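You operate a simulated robot arm through the tools that you are given. There is no shell and no other tool. Be economical: measure what you need, move in short steps, check, and stop when the job is done.

The job below is to be done with a simulated robot arm. You get a single attempt, and the scene is never put back.

Task
Top up beaker A to its 60 mark from the red jar and stir it even.
Fine: setting 3; the beaker stays on the stirrer; jar back in its place, stirrer off. Set down upright: what you pick out.

It is judged by the outcome, as a careful person would: the job done as asked, and still so three seconds after it is handed in. It fails if anything else is knocked over, pushed out of place, dropped, spilled or broken.

Robot
A 7-joint arm with a two-finger gripper, hanging from a carriage that runs on a rail from [-2522, -6] to [358, 1] (x, y) and turns from -6.021 to 5.986 rad about z. Base frame: it is fixed where the carriage stands at the start and does not move with it; the origin is on the floor, on the carriage's upright axis, x ahead of it, y to its left, z up; the surface under the hand at the start is at about z = 850. Lengths are in mm, angles in rad, forces in N, time in s.
With the tool pointing down near the work surface it reaches from about 100 to 580 mm from the robot's upright axis, wherever it stands. Its first joint turns from -2.897 to 2.897 rad. Places, roughly: stirrer dial [900, 100, 900]; white bar (4x2x2 cm) [800, 100, 900]. Payload 1.37 kg.
Tool frame: the origin (TCP) lies between the finger pads and is the grasp point; the fingertips stand 16 mm ahead of it; z points along the fingers, y is the line along which they close. The gripper opens to 92 mm. The gripper's body begins 74 mm behind the TCP.
Orientation is that of the tool frame in the base frame, as [roll, pitch, yaw] about the fixed x, y, z axes, in that order (R = Rz(yaw) Ry(pitch) Rx(roll)). With the fingers straight down and closing along the base's y, the tool's x points along the base's -x, its y along +y and its z along -z.

Tools
- The arm moves only by the tool play_rows. Its argument "moves" is text: rows parted by semicolons, each of 7 numbers parted by spaces: the shift along the tool's x, y, z in units of 500 mm (1.0 is 500 mm), then the turn, a rotation vector about the tool's x, y, z in units of 60 degrees (1.0 is 60 degrees), then the finger opening in mm, from 0 to 92. In form: dx dy dz wx wy wz fingers; .... A call has 1 to 8 rows; each row is the pose to reach, as a shift and turn from the pose commanded when the call began, along the tool's axes at that moment. A call with a number of a shift or a turn outside -1 to 1 is refused whole. Each row takes 0.2 s and may step no farther than 50 mm and 0.15 rad from the row before; otherwise, or with a gripper value out of range, the whole call is refused. A pose out of reach is approached as far as the arm can. The call stops where the force on the tool passes 40 N (or 10 N more than at its start, if that is more) or the arm is blocked; 0.2 s more then pass. Each finger halts on what it meets, pressing with about 26 N; the grip force reading is that of the motor and also rises with nothing between the fingers. The clock runs only during rows and for 0.2 s after the last one: add rows that repeat a pose to give the fingers time. The reply holds the time, the measured pose of the TCP, the force on the tool along the base axes, the opening and the grip force, in the units named above and with some noise, with the torque about the TCP (base axes, N m) and any sound that the robot's microphone picked up, and new pictures: "views" is both (left out), scene, wrist or none.
- Cameras (640 x 400 px; columns grow to the right, rows downward): "scene" is now at [257, 20, 1552.7]; the picture's right is [0.16, -0.99, 0.00], its down [-0.85, -0.14, -0.51] and it looks along [0.51, 0.08, -0.86] (base axes); focal length 251 px, centre (320, 200). "wrist" rides on the gripper at [71, 19, -111] in the tool frame; the picture's right is [-0.26, 0.97, 0.00], its down [-0.78, -0.21, -0.59] and it looks along [-0.57, -0.15, 0.81] (tool axes); focal length 280 px, centre (320, 200). There is no depth. A picture from a camera that has moved, and an enlarged one, comes with that camera's place and axes in the base frame and with its lens. The place of the scene camera against the robot may be out by one fixed shift of up to 25 mm in any direction.
- raise_lower(by): slides the trunk up (or, below 0, down) by that many mm; the arm and the scene camera ride with it, the base frame stays. It gives what a move gives, with no picture.
- base_move(legs): drives the robot by 1 to 6 legs, each [ahead, left, turn to the left] in mm, mm and rad, along the robot's own axes; the way and the turn of a leg run together, so that a leg with both is an arc; at most 1500 mm and 3.142 rad a leg. The arm and the cameras ride along, it lands a little off, and it stops where it bumps. It keeps to its track: a leg is cut to what the track allows. It gives what a move gives, and a new picture of the scene camera.
- turn_head(pan, tilt): turns the head with the scene camera to pan (to the left, within 2.705 rad either way) and tilt (down, from -0.506 to 1.204), counted from straight ahead of the robot. It gives what a move gives, and a new picture of the scene camera.
- inspect(camera, box): a new picture of the part [left, top, right, bottom] of that camera's present view, enlarged. The clock stands still meanwhile.
- finish_job(): hands the job in; it is judged then, once.

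Go step by step. Nothing tells you exact positions but the pictures and the camera data: compare them with the known pose of the tool, close in by small moves and look again before you grip or let go. The budget is 120 turns and 260 pictures, counting those below and the enlarged ones. Unless the task says otherwise, let go and move clear before handing in, and close with one line.

The tools are called after ">>>" by a JSON object that holds its "method" and its "body". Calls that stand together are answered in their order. play_rows: Moves the arm, as the interface text tells. Its arguments: {"type":"object","properties":{"moves":{"type":"string"},"views":{"type":"string","enum":["both","scene","wrist","none"]}},"required":["moves"]} The other tools are called the same way: raise_lower (by) slides the trunk up or down; base_move (legs) drives the base; turn_head (pan, tilt) turns the head that bears the scene camera; inspect (camera, box) takes an enlarged picture of a part of a camera's view; finish_job () hands the job in.

At the start:

```text
time: 0.0
eef_pos: [329.4, 117.2, 1000.3]
orientation: [3.141, 0.0, 3.141]
wrist_force: [0.2, -0.1, 0.2]
torque: [-0.01, -0.01, 0.01]
opening: 91.9
gripper_force: 0.0
trunk travel left (down, up): [-355.0, 305.0]
robot x, y, heading: [1.7, 4.3, -0.004]
head pan, tilt: [0.161, 1.031]
```

scene: 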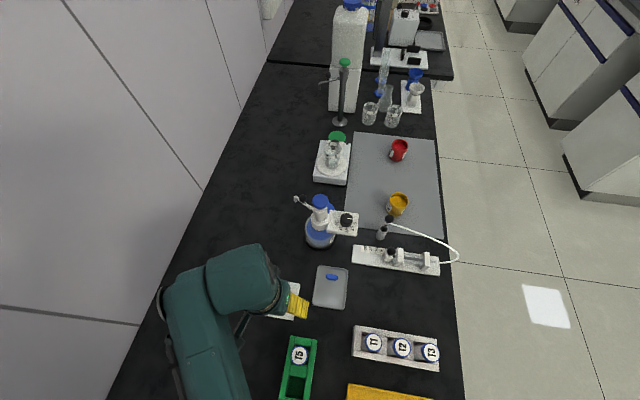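
wrist: 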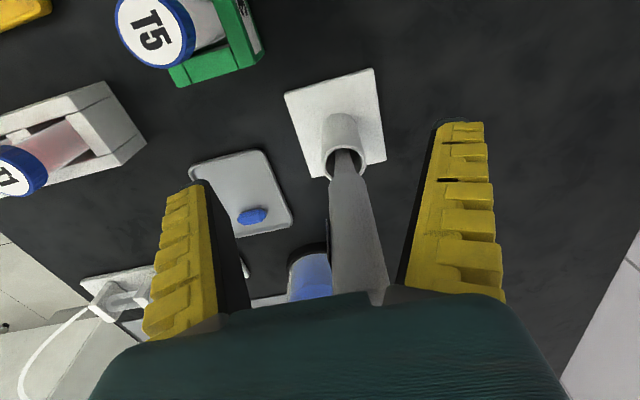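

I see a bench with tubes, a tray, a stirrer, red and yellow jars and glassware. First I'll take enlarged views of the stirrer and jar area.

>>> {"method": "inspect", "body": {"camera": "scene", "box": [290, 110, 450, 210]}}

>>> {"method": "inspect", "body": {"camera": "scene", "box": [310, 10, 470, 130]}}

>>> {"method": "inspect", "body": {"camera": "scene", "box": [280, 180, 460, 300]}}

```text
4.00 times, centred on (370, 160) of scene
camera zoom: at [257.0, 20.0, 1552.7], right [0.16, -0.99, 0.0], down [-0.85, -0.14, -0.51], along [0.51, 0.08, -0.86], focal length 1003 px, centre (120, 360)
```

zoom: 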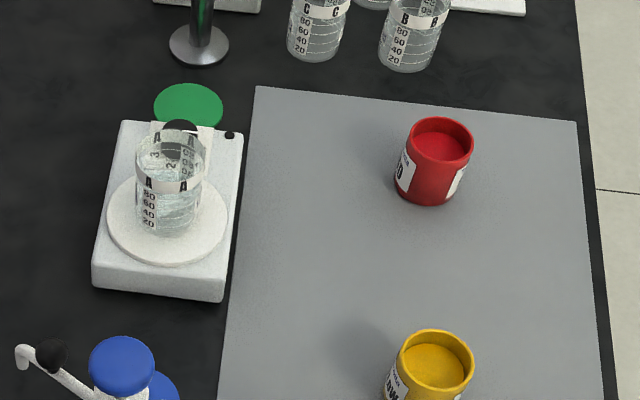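

```text
3.33 times, centred on (390, 70) of scene
camera zoom: at [257.0, 20.0, 1552.7], right [0.16, -0.99, 0.0], down [-0.85, -0.14, -0.51], along [0.51, 0.08, -0.86], focal length 836 px, centre (87, 633)
```

zoom: 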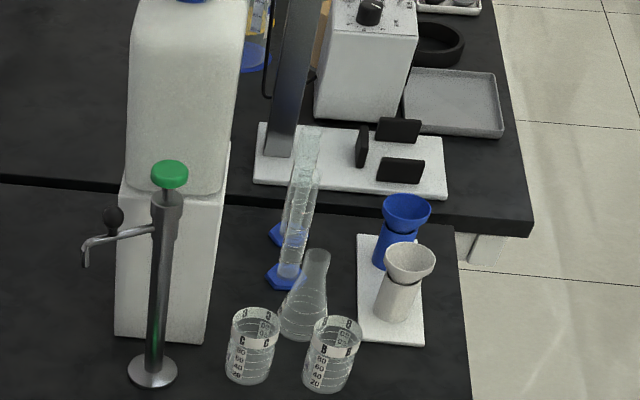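

```text
3.33 times, centred on (370, 240) of scene
camera zoom: at [257.0, 20.0, 1552.7], right [0.16, -0.99, 0.0], down [-0.85, -0.14, -0.51], along [0.51, 0.08, -0.86], focal length 836 px, centre (153, 67)
```

zoom: 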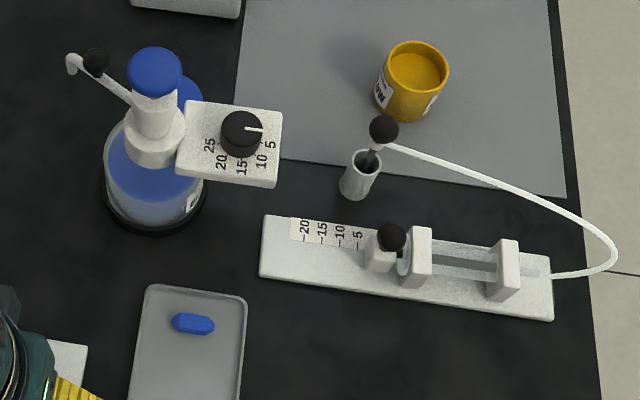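

Beaker A is on the stirrer with the dial behind it, and the red jar is on the grey mat near [890, -165]. I'll raise the trunk and drive ahead, then look more closely.

>>> {"method": "raise_lower", "body": {"by": 200}}

>>> {"method": "base_move", "body": {"legs": [[350, 0, 0]]}}

>>> {"method": "turn_head", "body": {"pan": 0.0, "tilt": 1.0}}

```text
time: 2.2
eef_pos: [330.2, 116.2, 1200.1]
orientation: [3.141, -0.002, -3.141]
wrist_force: [0.0, 0.4, 0.0]
torque: [0.03, -0.01, 0.02]
opening: 91.9
gripper_force: 0.0
trunk travel left (down, up): [-555.0, 105.0]
robot x, y, heading: [-0.2, -1.9, -0.004]
head pan, tilt: [0.161, 1.031]
```

```text
time: 4.4
eef_pos: [677.5, 116.9, 1200.5]
orientation: [-3.141, 0.0, -3.141]
wrist_force: [0.0, 0.0, -0.8]
torque: [-0.01, 0.0, -0.02]
opening: 91.9
gripper_force: 0.1
trunk travel left (down, up): [-555.0, 105.0]
robot x, y, heading: [347.4, 0.5, 0.0]
head pan, tilt: [0.161, 1.031]
camera scene: at [604.4, 21.1, 1752.7], right [0.16, -0.99, 0.0], down [-0.85, -0.14, -0.51], along [0.51, 0.08, -0.86], focal length 251 px, centre (320, 200)
```

scene: 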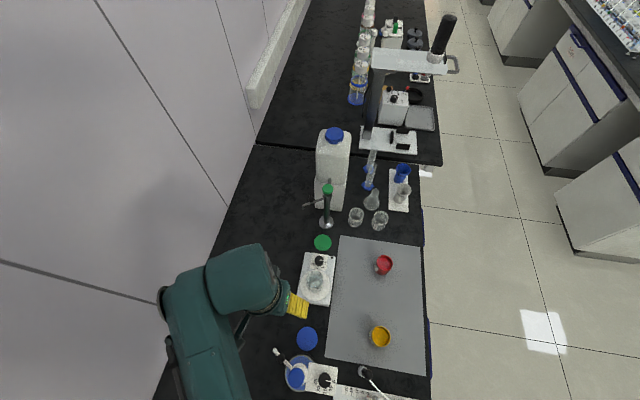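

```text
time: 5.1
eef_pos: [676.9, 117.5, 1199.3]
orientation: [3.14, 0.0, -3.14]
wrist_force: [0.6, -0.6, -0.5]
torque: [0.04, 0.06, 0.0]
opening: 91.9
gripper_force: 0.1
trunk travel left (down, up): [-555.0, 105.0]
robot x, y, heading: [348.1, 0.1, 0.004]
head pan, tilt: [0.0, 1.0]
camera scene: at [607.2, 10.4, 1754.8], right [0.0, -1.0, 0.0], down [-0.84, 0.0, -0.54], along [0.54, 0.0, -0.84], focal length 251 px, centre (320, 200)
```

scene: 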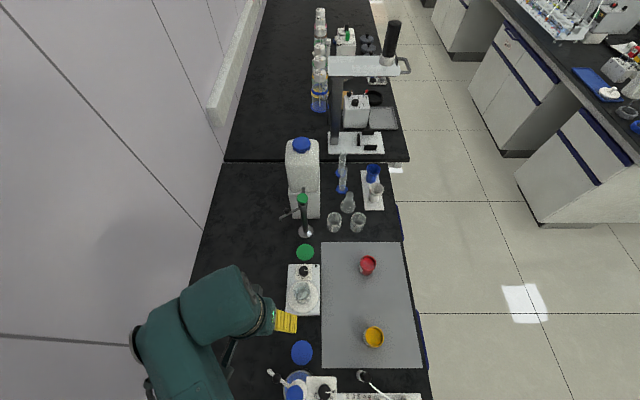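

I'll zoom in on the stirrer, beaker, jar and the yellow jar.

>>> {"method": "inspect", "body": {"camera": "scene", "box": [280, 255, 330, 320]}}

>>> {"method": "inspect", "body": {"camera": "scene", "box": [335, 240, 400, 290]}}

>>> {"method": "inspect", "body": {"camera": "wrist", "box": [0, 0, 640, 400]}}

```text
6.15 times, centred on (305, 288) of scene
camera zoom: at [607.2, 10.4, 1754.8], right [0.0, -1.0, 0.0], down [-0.84, 0.0, -0.54], along [0.54, 0.0, -0.84], focal length 1542 px, centre (412, -338)
```

zoom: 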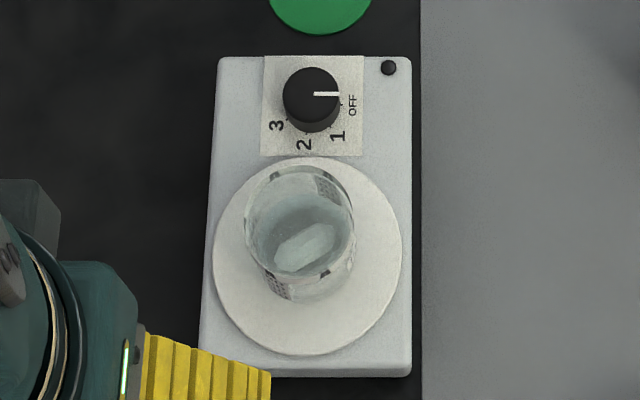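

```text
8.00 times, centred on (368, 265) of scene
camera zoom: at [607.2, 10.4, 1754.8], right [0.0, -1.0, 0.0], down [-0.84, 0.0, -0.54], along [0.54, 0.0, -0.84], focal length 2005 px, centre (-60, -320)
```

zoom: 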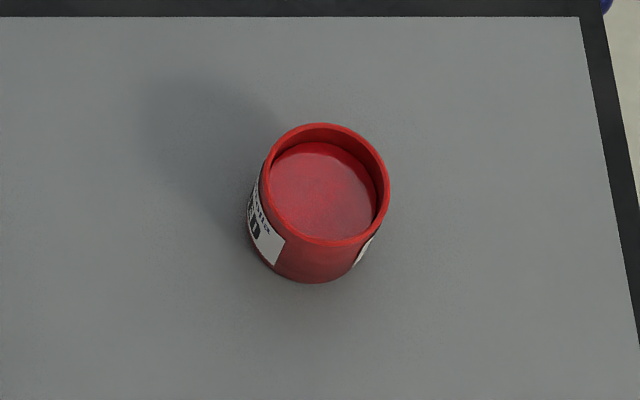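

```text
1.00 times, centred on (320, 200) of wrist (not enlarged: the box is as wide or as high as the picture)
camera zoom: at [607.2, 137.6, 1311.4], right [0.26, 0.97, 0.0], down [0.78, -0.21, 0.59], along [0.57, -0.15, -0.81], focal length 280 px, centre (320, 200)
```

zoom: 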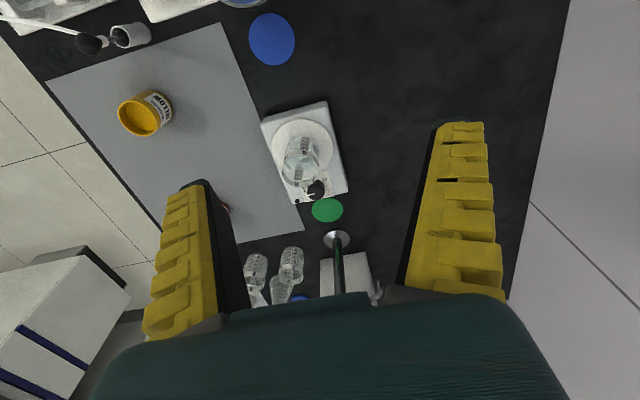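

The red jar stands near [892, -157], about 52 mm across and 60 mm tall. A white stir bar is already in beaker A, and the dial is at OFF. I'll swing the hand over towards the jar and pitch it 45° outward.

>>> {"method": "play_rows", "body": {"moves": "-0.03 -0.07 0.0125 0 -0.125 0 92; -0.06 -0.14 0.025 0 -0.25 0 92; -0.09 -0.21 0.0375 0 -0.375 0 92; -0.12 -0.28 0.05 0 -0.5 0 92; -0.15 -0.35 0.0625 0 -0.625 0 92; -0.18 -0.42 0.075 0 -0.75 0 92; -0.21 -0.49 0.0875 0 -0.75 0 92; -0.24 -0.55 0.1 0 -0.75 0 92"}}

```text
time: 6.9
eef_pos: [798.2, -159.3, 1150.7]
orientation: [-3.139, 0.787, -3.14]
wrist_force: [0.8, 0.1, -0.6]
torque: [-0.01, -0.05, -0.02]
opening: 91.8
gripper_force: 0.1
trunk travel left (down, up): [-555.0, 105.0]
robot x, y, heading: [344.1, 3.3, -0.001]
head pan, tilt: [0.0, 1.0]
camera scene: at [607.2, 10.4, 1754.8], right [0.0, -1.0, 0.0], down [-0.84, 0.0, -0.54], along [0.54, 0.0, -0.84], focal length 251 px, centre (320, 200)
camera wrist: at [670.9, -137.9, 1179.2], right [0.18, 0.97, 0.18], down [0.13, -0.21, 0.97], along [0.97, -0.15, -0.17], focal length 280 px, centre (320, 200)
```

scene: 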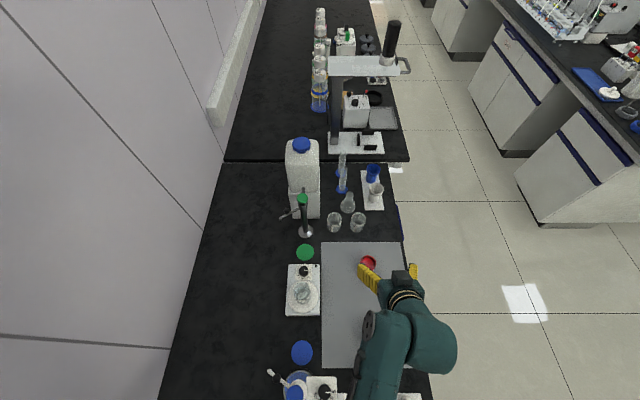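
wrist: 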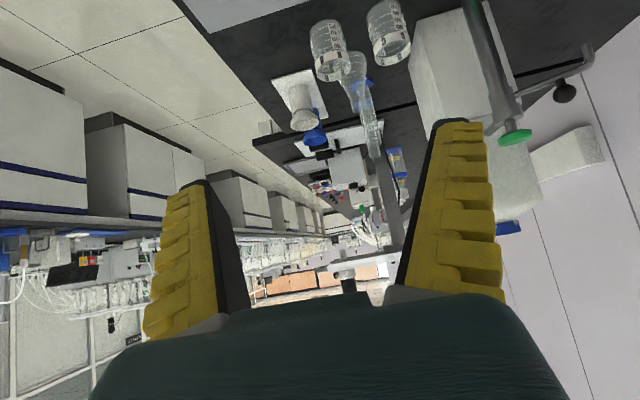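

The hand is pitched 45°, with the camera under it. I'll move it over the jar at x≈892, then lower the trunk part way and check alignment.

>>> {"method": "play_rows", "body": {"moves": "-0.066 0.002 0.066 0 0 0 92; -0.133 0.004 0.133 0 0 0 92; -0.133 0.004 0.133 0 0 0 92", "views": "none"}}

>>> {"method": "raise_lower", "body": {"by": -170}}

>>> {"method": "inspect", "body": {"camera": "wrist", "box": [0, 0, 640, 400]}}

>>> {"method": "inspect", "body": {"camera": "scene", "box": [280, 200, 440, 300]}}

```text
time: 7.7
eef_pos: [892.4, -154.8, 1148.8]
orientation: [-3.141, 0.786, -3.141]
wrist_force: [0.0, -0.2, 1.0]
torque: [0.02, 0.02, -0.01]
opening: 92.0
gripper_force: 0.1
trunk travel left (down, up): [-555.0, 105.0]
robot x, y, heading: [344.8, 2.2, 0.0]
head pan, tilt: [0.0, 1.0]
```

```text
time: 9.7
eef_pos: [892.4, -154.9, 979.1]
orientation: [3.141, 0.786, -3.14]
wrist_force: [0.8, -0.5, 0.6]
torque: [-0.01, 0.04, -0.04]
opening: 91.8
gripper_force: 0.0
trunk travel left (down, up): [-385.0, 275.0]
robot x, y, heading: [347.1, 3.9, 0.002]
head pan, tilt: [0.0, 1.0]
```

```text
1.00 times, centred on (320, 200) of wrist (not enlarged: the box is as wide or as high as the picture)
camera zoom: at [764.6, -134.5, 1007.8], right [0.18, 0.97, 0.18], down [0.14, -0.21, 0.97], along [0.97, -0.15, -0.17], focal length 280 px, centre (320, 200)
```

zoom: 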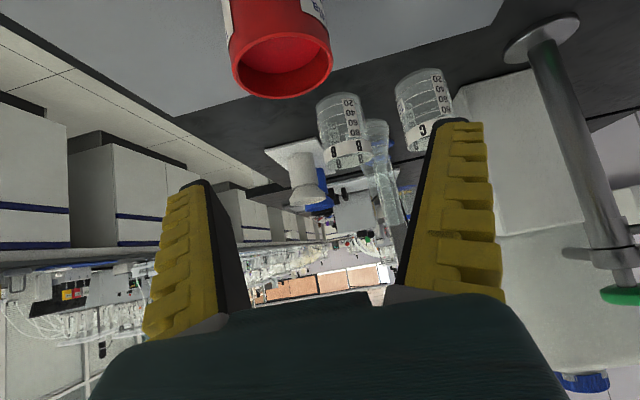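

```text
4.00 times, centred on (360, 250) of scene
camera zoom: at [607.3, 10.3, 1584.9], right [0.0, -1.0, 0.0], down [-0.84, 0.0, -0.54], along [0.54, 0.0, -0.84], focal length 1003 px, centre (160, 0)
```

zoom: 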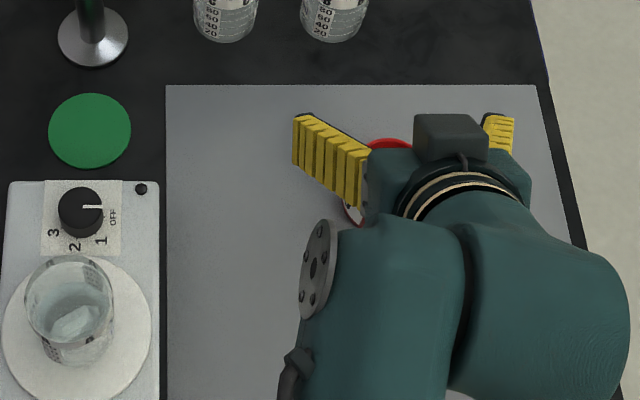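

The jar rim centre measures about [890, -160, 913]. I'll shift 5 mm and descend with the fingers straddling the jar.

>>> {"method": "play_rows", "body": {"moves": "0.003 -0.01 -0.003 0 0 0 92; 0.035 -0.01 0.03 0 0 0 92; 0.068 -0.01 0.062 0 0 0 92; 0.1 -0.01 0.095 0 0 0 92; 0.133 -0.01 0.127 0 0 0 92; 0.133 -0.01 0.127 0 0 0 92"}}

```text
time: 11.1
eef_pos: [889.3, -159.0, 886.3]
orientation: [3.141, 0.785, -3.139]
wrist_force: [-0.3, 0.0, 0.6]
torque: [-0.01, -0.01, -0.01]
opening: 92.0
gripper_force: 0.0
trunk travel left (down, up): [-385.0, 275.0]
robot x, y, heading: [347.6, 2.7, 0.001]
head pan, tilt: [0.0, 1.0]
camera scene: at [607.2, 10.3, 1584.8], right [0.0, -1.0, 0.0], down [-0.84, 0.0, -0.54], along [0.54, 0.0, -0.84], focal length 251 px, centre (320, 200)
camera wrist: at [762.9, -138.8, 915.0], right [0.18, 0.97, 0.19], down [0.14, -0.21, 0.97], along [0.97, -0.15, -0.17], focal length 280 px, centre (320, 200)
```

scene: 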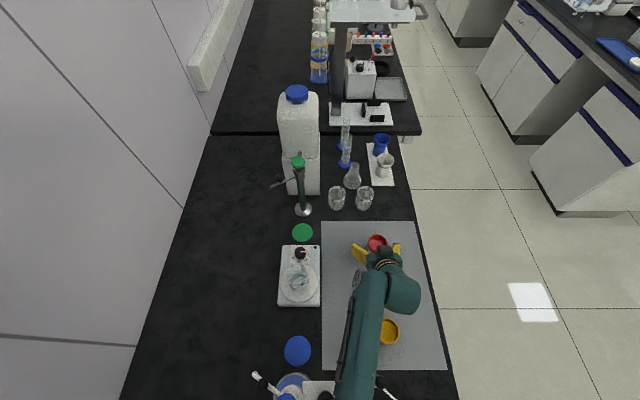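
wrist: 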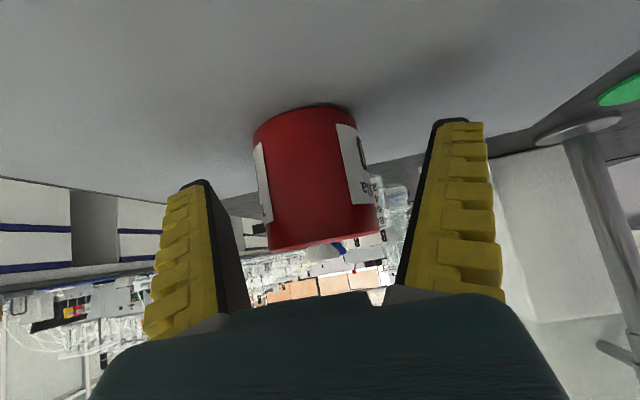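

The jar sits centred between the fingers. I'll close the gripper on it.

>>> {"method": "play_rows", "body": {"moves": "0 0 0 0 0 0 60; 0 0 0 0 0 0 40; 0 0 0 0 0 0 40; 0 0 0 0 0 0 40; 0 0 0 0 0 0 40", "views": "wrist"}}

```text
time: 12.3
eef_pos: [890.9, -160.1, 886.4]
orientation: [3.141, 0.785, -3.139]
wrist_force: [-0.3, 2.5, 1.7]
torque: [0.11, 0.03, 0.01]
opening: 51.3
gripper_force: 26.1
trunk travel left (down, up): [-385.0, 275.0]
robot x, y, heading: [350.2, 1.0, -0.002]
head pan, tilt: [0.0, 1.0]
camera wrist: at [762.9, -138.7, 915.3], right [0.18, 0.97, 0.19], down [0.14, -0.21, 0.97], along [0.97, -0.15, -0.17], focal length 280 px, centre (320, 200)
```

wrist: 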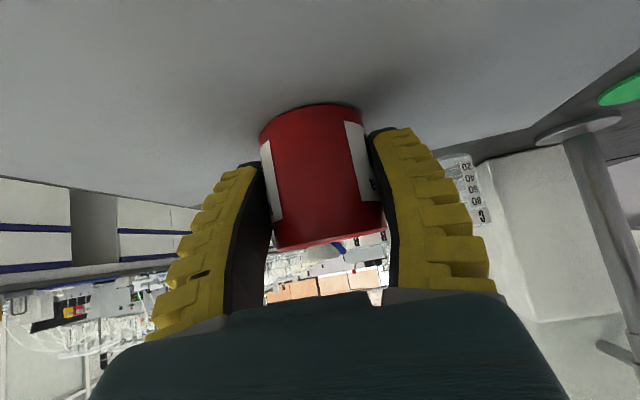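

The jar is gripped at [890, -160, 886], which I'll keep as its place. I'll lift it with the trunk.

>>> {"method": "raise_lower", "body": {"by": 120}}

>>> {"method": "inspect", "body": {"camera": "wrist", "box": [0, 0, 640, 400]}}

>>> {"method": "inspect", "body": {"camera": "scene", "box": [270, 220, 350, 320]}}

```text
time: 13.8
eef_pos: [889.9, -159.2, 1005.4]
orientation: [3.141, 0.786, -3.138]
wrist_force: [0.1, 0.0, -2.6]
torque: [0.03, 0.0, 0.0]
opening: 50.9
gripper_force: 26.3
trunk travel left (down, up): [-505.0, 155.0]
robot x, y, heading: [347.5, -1.1, 0.001]
head pan, tilt: [0.0, 1.0]
```

```text
1.00 times, centred on (320, 200) of wrist (not enlarged: the box is as wide or as high as the picture)
camera zoom: at [762.6, -138.8, 1034.9], right [0.18, 0.97, 0.19], down [0.14, -0.21, 0.97], along [0.97, -0.15, -0.17], focal length 280 px, centre (320, 200)
```

zoom: 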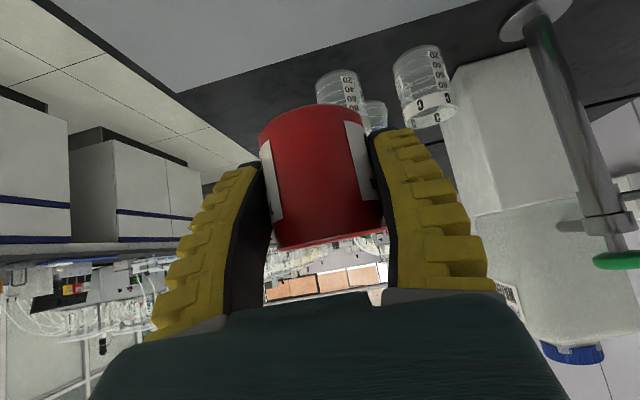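

```text
4.00 times, centred on (310, 270) of scene
camera zoom: at [607.2, 10.4, 1704.8], right [0.0, -1.0, 0.0], down [-0.84, 0.0, -0.54], along [0.54, 0.0, -0.84], focal length 1003 px, centre (360, -80)
```

zoom: 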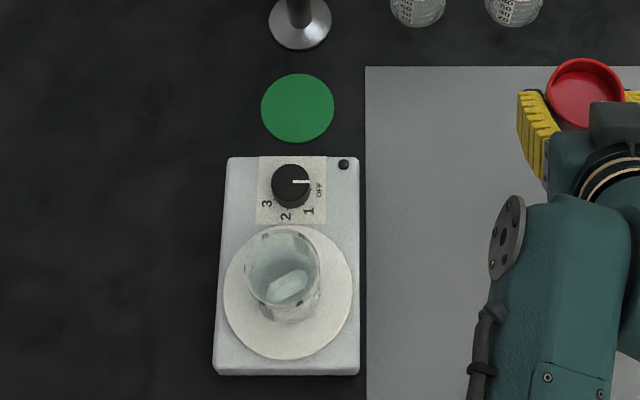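

The jar is lifted cleanly. I'll move it to beside beaker A and use the wrist camera to read the level from the side.

>>> {"method": "play_rows", "body": {"moves": "0.03 0.025 -0.016 0 0 0 40; 0.075 0.062 -0.04 0 0 0 40; 0.12 0.1 -0.064 0 0 0 40; 0.165 0.137 -0.088 0 0 0 40; 0.21 0.175 -0.111 0 0 0 40; 0.24 0.2 -0.127 0 0 0 40; 0.24 0.2 -0.127 0 0 0 40"}}

>>> {"method": "inspect", "body": {"camera": "wrist", "box": [480, 40, 640, 200]}}

```text
time: 15.4
eef_pos: [760.2, -56.9, 966.2]
orientation: [3.141, 0.785, -3.137]
wrist_force: [-0.4, 0.3, -2.1]
torque: [0.01, -0.03, 0.03]
opening: 50.8
gripper_force: 26.0
trunk travel left (down, up): [-505.0, 155.0]
robot x, y, heading: [348.4, 2.3, 0.001]
head pan, tilt: [0.0, 1.0]
camera scene: at [607.2, 10.4, 1704.8], right [0.0, -1.0, 0.0], down [-0.84, 0.0, -0.54], along [0.54, 0.0, -0.84], focal length 251 px, centre (320, 200)
camera wrist: at [633.1, -37.6, 994.2], right [0.18, 0.97, 0.19], down [0.13, -0.21, 0.97], along [0.97, -0.15, -0.17], focal length 280 px, centre (320, 200)
```

scene: 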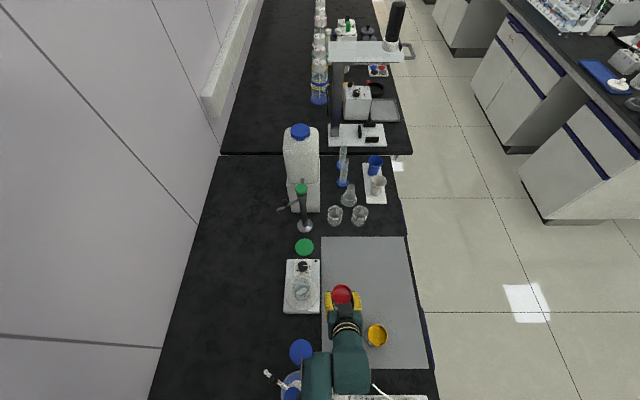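
wrist: 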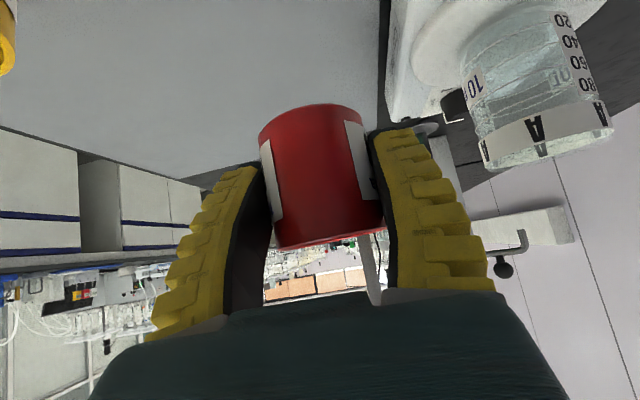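

```text
2.50 times, centred on (560, 120) of wrist
camera zoom: at [633.1, -37.6, 994.2], right [0.18, 0.97, 0.19], down [0.13, -0.21, 0.97], along [0.97, -0.15, -0.17], focal length 701 px, centre (-280, 400)
```

zoom: 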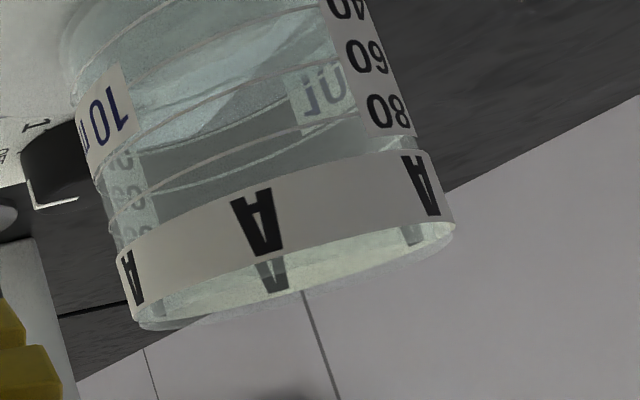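

Beaker A's rim is near [793, 65, 970]. I'll lower the hand to look horizontally at the liquid level.

>>> {"method": "play_rows", "body": {"moves": "0.042 0 0.021 0 0 0 40; 0.085 0 0.042 0 0 0 40; 0.085 0 0.042 0 0 0 40", "views": "none"}}

>>> {"method": "inspect", "body": {"camera": "wrist", "box": [480, 100, 640, 260]}}

```text
time: 16.2
eef_pos: [746.8, -58.4, 919.6]
orientation: [-3.141, 0.785, -3.139]
wrist_force: [-0.4, 0.3, -1.3]
torque: [0.0, 0.03, 0.0]
opening: 50.9
gripper_force: 26.3
trunk travel left (down, up): [-505.0, 155.0]
robot x, y, heading: [348.9, -0.1, 0.003]
head pan, tilt: [0.0, 1.0]
```

```text
2.50 times, centred on (560, 180) of wrist
camera zoom: at [618.6, -38.2, 948.5], right [0.18, 0.97, 0.19], down [0.14, -0.21, 0.97], along [0.97, -0.15, -0.17], focal length 701 px, centre (-280, 250)
```

zoom: 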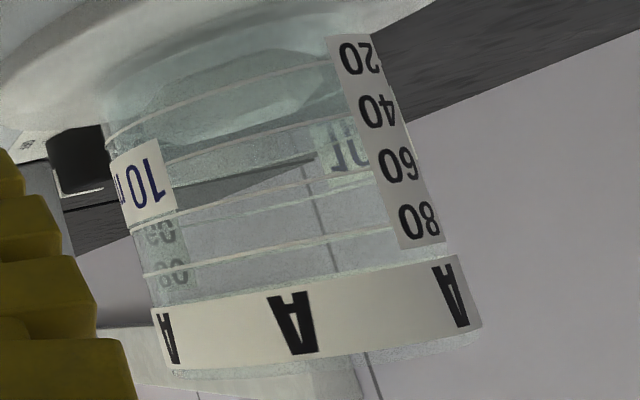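

I'll enlarge more to find the liquid surface.

>>> {"method": "inspect", "body": {"camera": "wrist", "box": [500, 100, 604, 170]}}

>>> {"method": "inspect", "body": {"camera": "wrist", "box": [500, 140, 604, 210]}}

```text
5.71 times, centred on (552, 135) of wrist
camera zoom: at [618.6, -38.2, 948.5], right [0.18, 0.97, 0.19], down [0.14, -0.21, 0.97], along [0.97, -0.15, -0.17], focal length 1602 px, centre (-1006, 571)
```

zoom: 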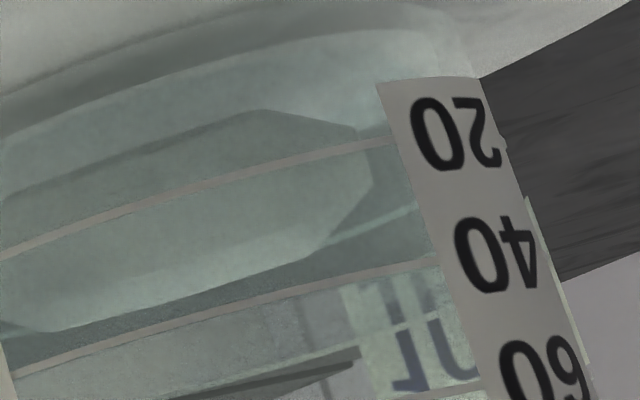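

```text
5.71 times, centred on (552, 175) of wrist
camera zoom: at [618.6, -38.2, 948.5], right [0.18, 0.97, 0.19], down [0.14, -0.21, 0.97], along [0.97, -0.15, -0.17], focal length 1602 px, centre (-1006, 343)
```

zoom: 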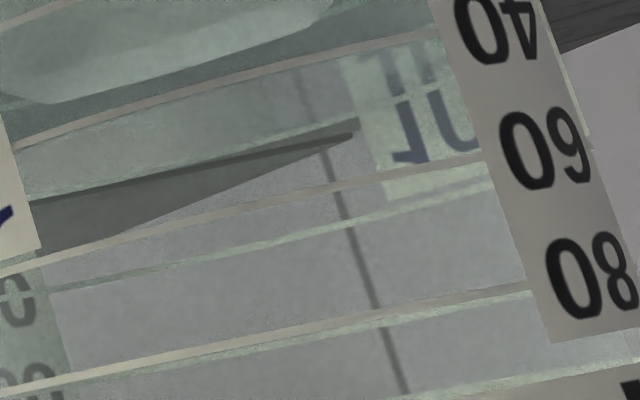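

The liquid appears to stand at about the 40 mark. I'll raise the jar and bring it to the robot side of the beaker, upright, at about [752, 65, 1018]. From there I'll pour forward by bringing the hand towards vertical.

>>> {"method": "play_rows", "body": {"moves": "-0.05 0 -0.045 0 0 0 40; -0.1 0 -0.09 0 0 0 40; -0.146 0 -0.132 0 0 0 40; -0.146 0.06 -0.132 0 0 0 40; -0.146 0.13 -0.132 0 0 0 40; -0.146 0.2 -0.132 0 0 0 40; -0.146 0.246 -0.132 0 0 0 40; -0.146 0.246 -0.132 0 0 0 40"}}

>>> {"method": "inspect", "body": {"camera": "scene", "box": [260, 230, 360, 330]}}

```text
time: 18.0
eef_pos: [750.6, 67.6, 1017.1]
orientation: [3.141, 0.786, -3.139]
wrist_force: [-1.0, 0.2, -1.5]
torque: [-0.01, 0.02, 0.02]
opening: 50.6
gripper_force: 26.0
trunk travel left (down, up): [-505.0, 155.0]
robot x, y, heading: [343.7, 2.3, 0.003]
head pan, tilt: [0.0, 1.0]
camera scene: at [607.2, 10.4, 1704.8], right [0.0, -1.0, 0.0], down [-0.84, 0.0, -0.54], along [0.54, 0.0, -0.84], focal length 251 px, centre (320, 200)
camera wrist: at [623.2, 87.1, 1046.1], right [0.18, 0.97, 0.18], down [0.14, -0.21, 0.97], along [0.97, -0.15, -0.17], focal length 280 px, centre (320, 200)
```

scene: 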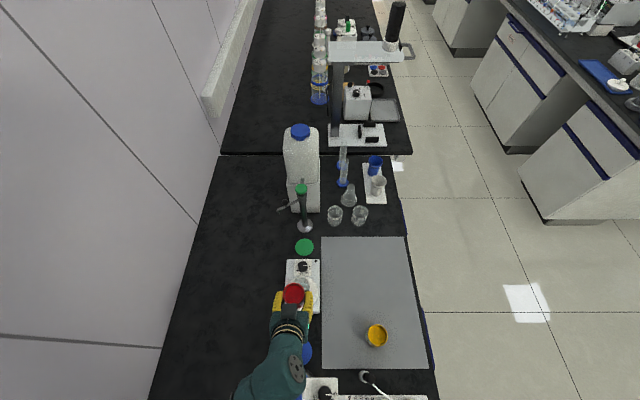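
wrist: 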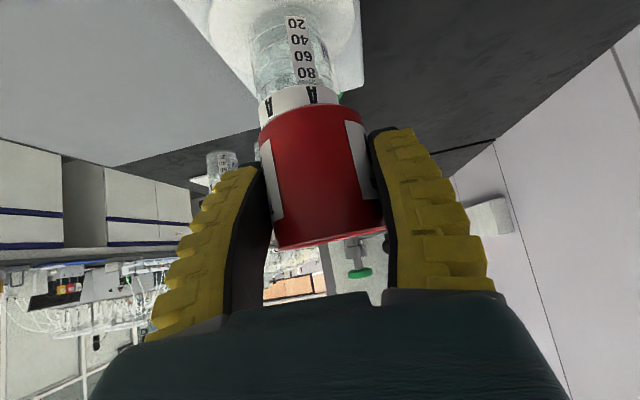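

```text
4.00 times, centred on (310, 280) of scene
camera zoom: at [607.2, 10.4, 1704.8], right [0.0, -1.0, 0.0], down [-0.84, 0.0, -0.54], along [0.54, 0.0, -0.84], focal length 1003 px, centre (360, -120)
```

zoom: 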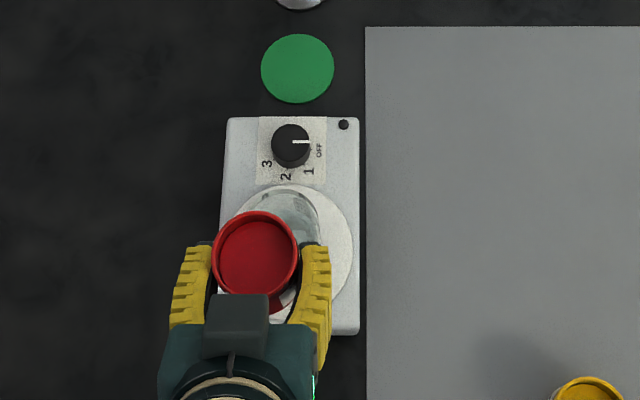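

The wrist camera sees beaker A's scale under the jar. By both cameras the beaker centre is at y≈59, so I'll shift 9 mm right and start tilting to about 22°.

>>> {"method": "play_rows", "body": {"moves": "0 -0.018 0 0 0 0 40; -0.003 -0.018 0.003 0 0.1 0 40; -0.003 -0.018 0.003 0 0.2 0 40; -0.003 -0.018 0.003 0 0.3 0 40; -0.003 -0.018 0.003 0 0.375 0 40"}}

>>> {"method": "inspect", "body": {"camera": "scene", "box": [260, 230, 360, 330]}}

```text
time: 19.2
eef_pos: [753.0, 55.4, 1018.5]
orientation: [3.141, 0.392, -3.139]
wrist_force: [-0.1, 0.1, -1.8]
torque: [-0.01, 0.0, 0.0]
opening: 50.4
gripper_force: 26.6
trunk travel left (down, up): [-505.0, 155.0]
robot x, y, heading: [344.7, 2.1, 0.006]
head pan, tilt: [0.0, 1.0]
camera scene: at [607.2, 10.3, 1704.8], right [0.0, -1.0, 0.0], down [-0.84, 0.0, -0.54], along [0.54, 0.0, -0.84], focal length 251 px, centre (320, 200)
camera wrist: at [645.6, 75.6, 1095.2], right [0.24, 0.97, 0.1], down [0.5, -0.21, 0.84], along [0.83, -0.15, -0.53], focal length 280 px, centre (320, 200)
```

scene: 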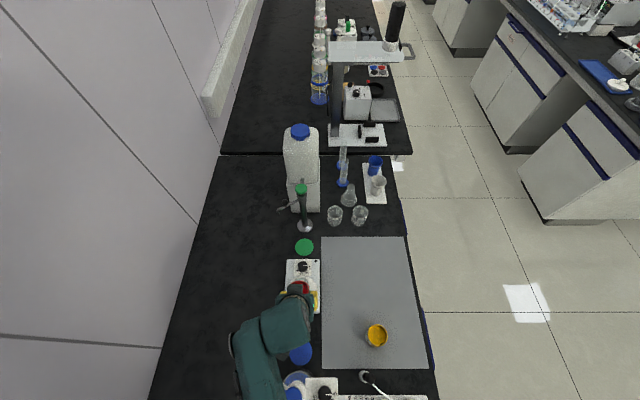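
wrist: 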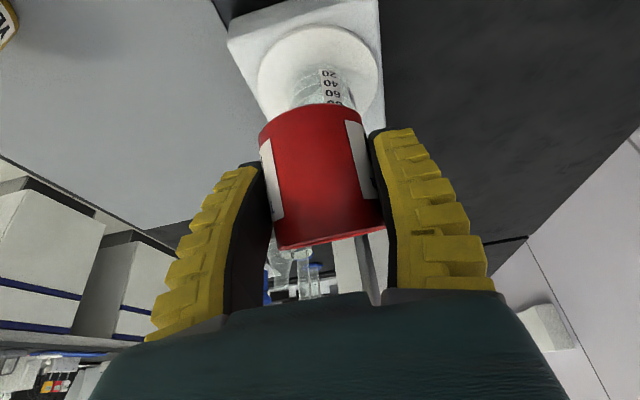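

```text
4.00 times, centred on (310, 280) of scene
camera zoom: at [607.2, 10.3, 1704.8], right [0.0, -1.0, 0.0], down [-0.84, 0.0, -0.54], along [0.54, 0.0, -0.84], focal length 1003 px, centre (360, -120)
```

zoom: 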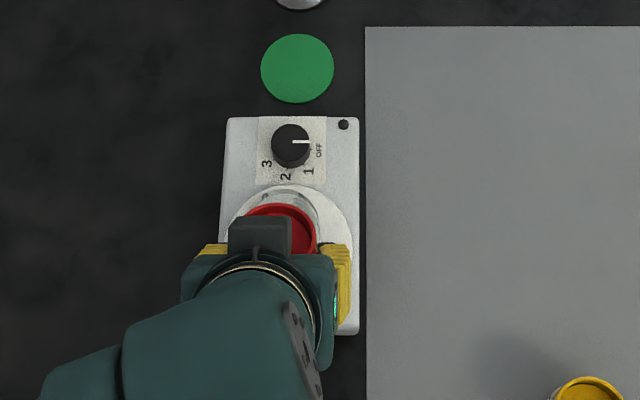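

The lip is over the beaker. I'll tilt on to about 33° and look.

>>> {"method": "play_rows", "body": {"moves": "0 0.004 0 0 0.06 0 40; 0 0.004 0 0 0.12 0 40; 0 0.004 0 0 0.18 0 40; 0 0.004 0 0 0.18 0 40", "views": "wrist"}}

>>> {"method": "inspect", "body": {"camera": "scene", "box": [270, 250, 340, 320]}}

```text
time: 20.2
eef_pos: [753.0, 56.4, 1019.1]
orientation: [3.141, 0.202, -3.14]
wrist_force: [0.1, 0.4, -2.0]
torque: [0.03, -0.01, 0.02]
opening: 50.6
gripper_force: 25.5
trunk travel left (down, up): [-505.0, 155.0]
robot x, y, heading: [345.0, 3.2, 0.004]
head pan, tilt: [0.0, 1.0]
camera wrist: at [661.7, 77.1, 1114.3], right [0.26, 0.97, 0.05], down [0.65, -0.21, 0.73], along [0.72, -0.15, -0.68], focal length 280 px, centre (320, 200)
```

wrist: 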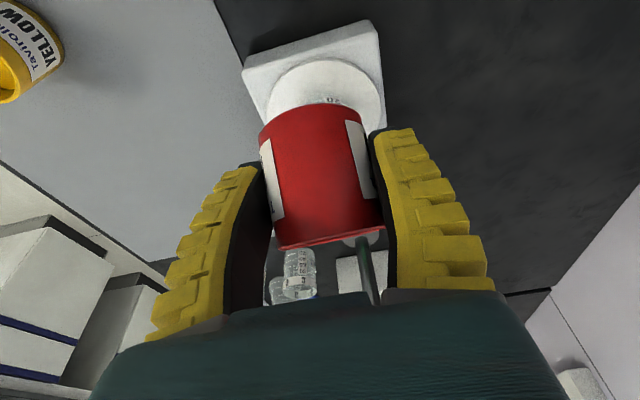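

```text
5.71 times, centred on (305, 285) of scene
camera zoom: at [607.2, 10.3, 1704.8], right [0.0, -1.0, 0.0], down [-0.84, 0.0, -0.54], along [0.54, 0.0, -0.84], focal length 1432 px, centre (406, -286)
```

zoom: 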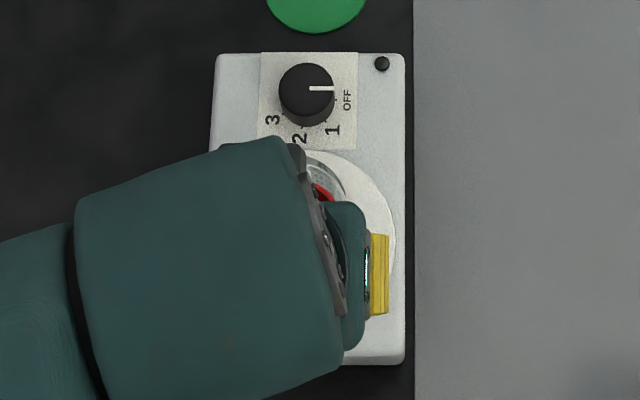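

The arm blocks the scene view, so I'll pour in stages and tilt back to read the level. Next: tilt to about 38°, dwell, then return.

>>> {"method": "play_rows", "body": {"moves": "0 0 0 0 0.08 0 40; 0 0 0 0 0.08 0 40; 0 0 0 0 0.08 0 40; 0 0 0 0 0.08 0 40; 0 0 0 0 0.08 0 40; 0 0 0 0 -0.06 0 40; 0 0 0 0 -0.2 0 40; 0 0 0 0 -0.34 0 40", "views": "none"}}

>>> {"method": "play_rows", "body": {"moves": "0 0 0 0 -0.1 0 40; 0 0 0 0 -0.2 0 40; 0 0 0 0 -0.2 0 40", "views": "wrist"}}

>>> {"method": "inspect", "body": {"camera": "wrist", "box": [240, 0, 400, 110]}}

```text
time: 22.0
eef_pos: [753.4, 57.4, 1019.2]
orientation: [3.142, 0.563, -3.139]
wrist_force: [1.2, 0.8, -1.6]
torque: [-0.01, 0.04, -0.01]
opening: 49.8
gripper_force: 26.4
trunk travel left (down, up): [-505.0, 155.0]
robot x, y, heading: [346.8, 1.4, 0.003]
head pan, tilt: [0.0, 1.0]
```

```text
time: 22.8
eef_pos: [753.0, 57.1, 1020.9]
orientation: [-3.14, 0.771, -3.139]
wrist_force: [0.1, 0.2, -1.9]
torque: [0.0, -0.02, -0.02]
opening: 50.1
gripper_force: 26.3
trunk travel left (down, up): [-505.0, 155.0]
robot x, y, heading: [347.5, 0.1, -0.001]
head pan, tilt: [0.0, 1.0]
camera wrist: at [625.4, 77.2, 1050.4], right [0.19, 0.97, 0.18], down [0.15, -0.21, 0.97], along [0.97, -0.15, -0.18], focal length 280 px, centre (320, 200)
```

wrist: 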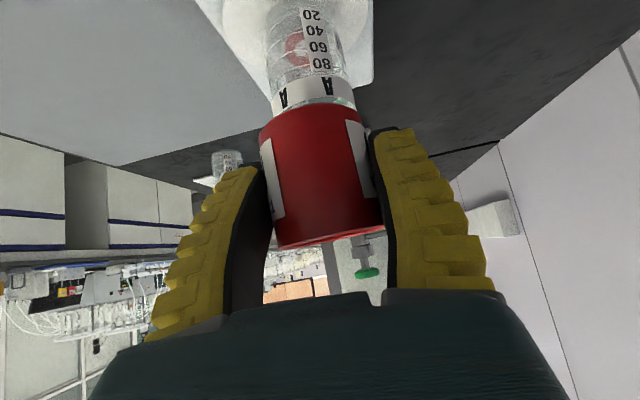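

```text
3.64 times, centred on (320, 55) of wrist
camera zoom: at [625.4, 77.2, 1050.4], right [0.19, 0.97, 0.18], down [0.15, -0.21, 0.97], along [0.97, -0.15, -0.18], focal length 1020 px, centre (320, 727)
```

zoom: 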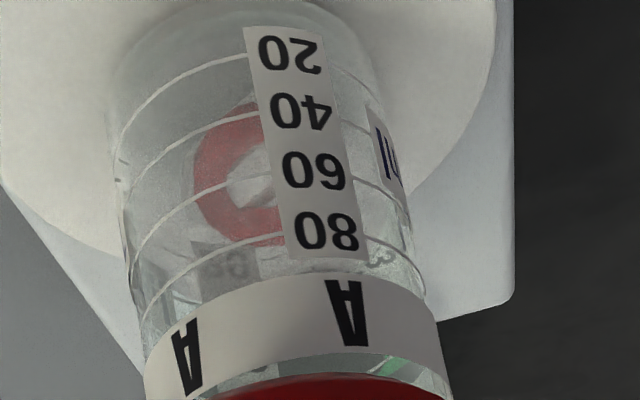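

Red landed centrally in the beaker with nothing outside it. I'll pour a second stage to about 45°.

>>> {"method": "play_rows", "body": {"moves": "0 0 0 0 0.14 0 40; 0 0 0 0 0.28 0 40; 0 0 0 0 0.42 0 40; 0 0 0 0 0.56 0 40; 0 0 0 0 0.68 0 40; 0 0 0 0 0.735 0 40; 0 0 0 0 0.735 0 40; 0 0 0 0 0.735 0 40", "views": "none"}}

>>> {"method": "play_rows", "body": {"moves": "0 0 0 0 0 0 40; 0 0 0 0 0 0 40; 0 0 0 0 -0.14 0 40; 0 0 0 0 -0.28 0 40; 0 0 0 0 -0.42 0 40; 0 0 0 0 -0.56 0 40; 0 0 0 0 -0.7 0 40; 0 0 0 0 -0.75 0 40", "views": "wrist"}}

>>> {"method": "inspect", "body": {"camera": "wrist", "box": [240, 0, 400, 110]}}

```text
time: 24.6
eef_pos: [751.0, 56.0, 1020.0]
orientation: [-3.141, -0.002, -3.14]
wrist_force: [-0.4, 0.5, -1.9]
torque: [0.04, 0.0, 0.0]
opening: 49.5
gripper_force: 25.4
trunk travel left (down, up): [-505.0, 155.0]
robot x, y, heading: [344.9, 2.0, 0.004]
head pan, tilt: [0.0, 1.0]
```

```text
time: 26.4
eef_pos: [750.9, 57.0, 1020.0]
orientation: [-3.141, 0.787, -3.14]
wrist_force: [-0.7, -0.5, -2.0]
torque: [0.0, 0.03, 0.02]
opening: 49.0
gripper_force: 26.3
trunk travel left (down, up): [-505.0, 155.0]
robot x, y, heading: [345.7, 2.6, 0.001]
head pan, tilt: [0.0, 1.0]
camera wrist: at [624.2, 77.5, 1048.4], right [0.18, 0.97, 0.19], down [0.13, -0.21, 0.97], along [0.97, -0.15, -0.17], focal length 280 px, centre (320, 200)
```

wrist: 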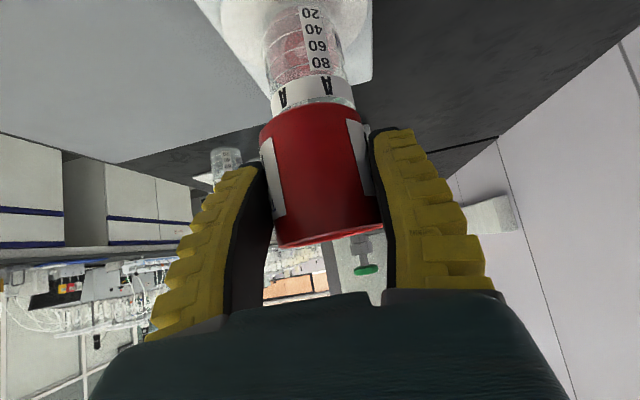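

```text
3.64 times, centred on (320, 55) of wrist
camera zoom: at [624.2, 77.5, 1048.4], right [0.18, 0.97, 0.19], down [0.13, -0.21, 0.97], along [0.97, -0.15, -0.17], focal length 1020 px, centre (320, 727)
```

zoom: 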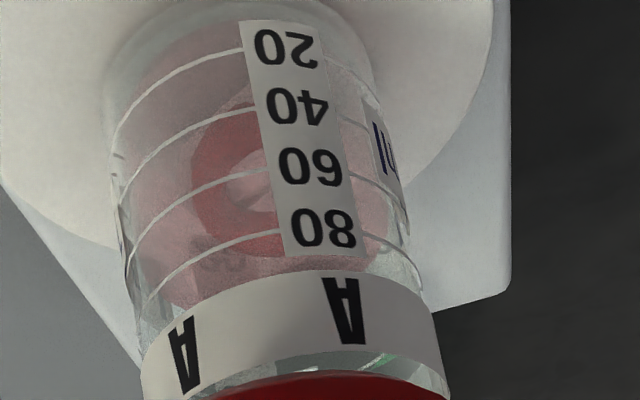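

I need a level side view to read the mark, so I'll go back to the earlier viewpoint at the right of the beaker.

>>> {"method": "play_rows", "body": {"moves": "0 -0.06 0 0 0 0 40; 0 -0.14 0 0 0 0 40; 0.002 -0.22 0 0 0 0 40; 0.06 -0.23 0.05 0 0 0 40; 0.12 -0.23 0.11 0 0 0 40; 0.147 -0.23 0.141 0 0 0 40; 0.147 -0.23 0.141 0 0 0 40", "views": "none"}}

>>> {"method": "inspect", "body": {"camera": "wrist", "box": [480, 100, 640, 260]}}

>>> {"method": "inspect", "body": {"camera": "scene", "box": [260, 230, 360, 330]}}

```text
time: 28.0
eef_pos: [750.2, -57.6, 918.8]
orientation: [-3.139, 0.784, -3.139]
wrist_force: [-1.0, 0.4, -1.5]
torque: [-0.01, 0.01, 0.02]
opening: 48.5
gripper_force: 26.0
trunk travel left (down, up): [-505.0, 155.0]
robot x, y, heading: [346.9, -0.9, 0.004]
head pan, tilt: [0.0, 1.0]
```

```text
2.50 times, centred on (560, 180) of wrist
camera zoom: at [622.6, -37.4, 947.5], right [0.18, 0.97, 0.19], down [0.14, -0.21, 0.97], along [0.97, -0.15, -0.17], focal length 701 px, centre (-280, 250)
```

zoom: 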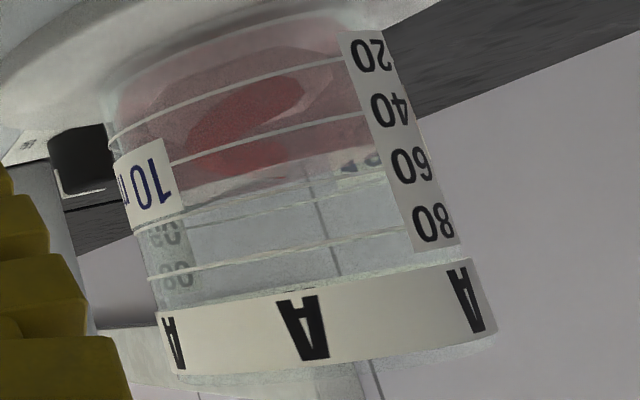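

```text
4.00 times, centred on (310, 280) of scene
camera zoom: at [607.2, 10.3, 1704.8], right [0.0, -1.0, 0.0], down [-0.84, 0.0, -0.54], along [0.54, 0.0, -0.84], focal length 1003 px, centre (360, -120)
```

zoom: 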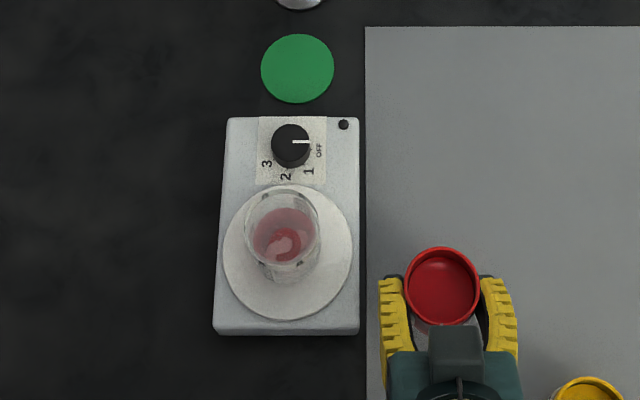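

The level is now about 47–48. I'll return for another stage, to about 51°.

>>> {"method": "play_rows", "body": {"moves": "-0.05 0 -0.05 0 0 0 40; -0.1 0 -0.1 0 0 0 40; -0.147 0 -0.141 0 0 0 40; -0.147 0.06 -0.141 0 0 0 40; -0.147 0.13 -0.141 0 0 0 40; -0.147 0.2 -0.141 0 0 0 40; -0.147 0.234 -0.141 0 0 0 40; -0.147 0.234 -0.141 0 0.1 0 40", "views": "none"}}

>>> {"method": "play_rows", "body": {"moves": "0 0 0 0 0.14 0 40; 0 0 0 0 0.28 0 40; 0 0 0 0 0.42 0 40; 0 0 0 0 0.56 0 40; 0 0 0 0 0.66 0 40; 0 0 0 0 0.7 0 40; 0 0 0 0 0.735 0 40; 0 0 0 0 0.75 0 40", "views": "wrist"}}

>>> {"method": "play_rows", "body": {"moves": "0 0 0 0 0 0 40; 0 0 0 0 0 0 40; 0 0 0 0 -0.14 0 40; 0 0 0 0 -0.28 0 40; 0 0 0 0 -0.42 0 40; 0 0 0 0 -0.56 0 40; 0 0 0 0 -0.7 0 40; 0 0 0 0 -0.84 0 40", "views": "wrist"}}

```text
time: 29.8
eef_pos: [750.3, 58.4, 1019.1]
orientation: [-3.14, 0.682, -3.139]
wrist_force: [0.1, -0.7, -2.0]
torque: [-0.02, 0.0, 0.01]
opening: 48.5
gripper_force: 26.2
trunk travel left (down, up): [-505.0, 155.0]
robot x, y, heading: [347.1, 1.5, 0.002]
head pan, tilt: [0.0, 1.0]
```

```text
time: 31.6
eef_pos: [751.2, 59.5, 1020.3]
orientation: [3.141, -0.107, -3.139]
wrist_force: [-1.0, 0.0, -1.7]
torque: [0.0, -0.03, 0.01]
opening: 48.5
gripper_force: 25.7
trunk travel left (down, up): [-505.0, 155.0]
robot x, y, heading: [346.8, -0.4, 0.004]
head pan, tilt: [0.0, 1.0]
camera wrist: at [694.2, 78.9, 1138.4], right [0.26, 0.97, -0.03], down [0.84, -0.21, 0.5], along [0.48, -0.15, -0.86], focal length 280 px, centre (320, 200)
```

wrist: 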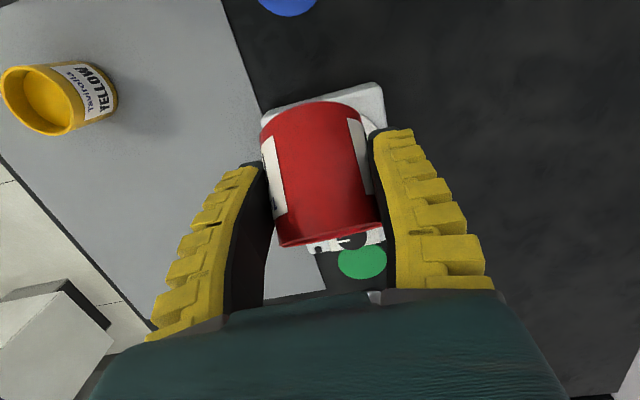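

```text
time: 33.4
eef_pos: [752.3, 60.2, 1020.7]
orientation: [3.14, 0.777, -3.139]
wrist_force: [-0.7, 0.7, -1.5]
torque: [-0.04, 0.03, -0.04]
opening: 47.9
gripper_force: 25.5
trunk travel left (down, up): [-505.0, 155.0]
robot x, y, heading: [347.4, -0.7, 0.001]
head pan, tilt: [0.0, 1.0]
camera wrist: at [624.9, 80.0, 1050.2], right [0.18, 0.97, 0.18], down [0.14, -0.21, 0.97], along [0.97, -0.15, -0.18], focal length 280 px, centre (320, 200)
```

wrist: 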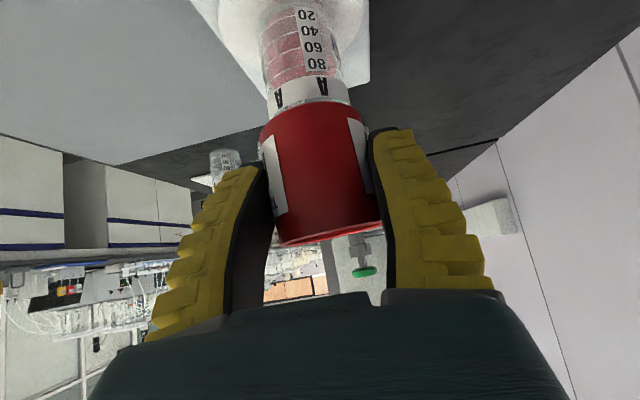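

I'll check the level from the side view again.

>>> {"method": "play_rows", "body": {"moves": "0 -0.06 0 0 0 0 40; 0 -0.14 0 0 0 0 40; 0.002 -0.22 0 0 0 0 40; 0.06 -0.235 0.05 0 0 0 40; 0.12 -0.235 0.11 0 0 0 40; 0.147 -0.235 0.141 0 0 0 40; 0.147 -0.235 0.141 0 0 0 40", "views": "none"}}

>>> {"method": "inspect", "body": {"camera": "wrist", "box": [480, 100, 640, 200]}}

>>> {"method": "inspect", "body": {"camera": "scene", "box": [260, 230, 360, 330]}}

```text
time: 35.0
eef_pos: [749.9, -57.7, 915.8]
orientation: [-3.14, 0.777, -3.14]
wrist_force: [0.3, 0.1, -2.1]
torque: [-0.03, 0.0, 0.0]
opening: 47.9
gripper_force: 25.8
trunk travel left (down, up): [-505.0, 155.0]
robot x, y, heading: [348.5, 3.9, -0.0]
head pan, tilt: [0.0, 1.0]
```

```text
4.00 times, centred on (560, 150) of wrist
camera zoom: at [622.0, -38.6, 946.5], right [0.19, 0.97, 0.18], down [0.14, -0.21, 0.97], along [0.97, -0.15, -0.18], focal length 1122 px, centre (-640, 400)
```

zoom: 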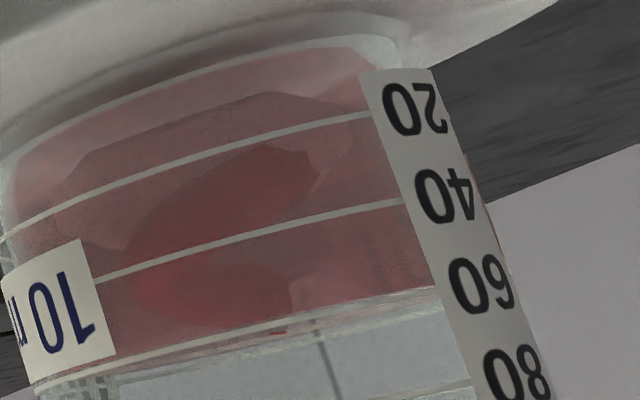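

```text
4.00 times, centred on (310, 280) of scene
camera zoom: at [607.2, 10.3, 1704.8], right [0.0, -1.0, 0.0], down [-0.84, 0.0, -0.54], along [0.54, 0.0, -0.84], focal length 1003 px, centre (360, -120)
```

zoom: 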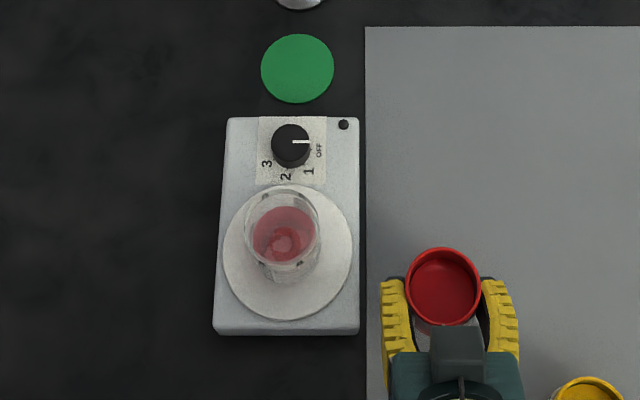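

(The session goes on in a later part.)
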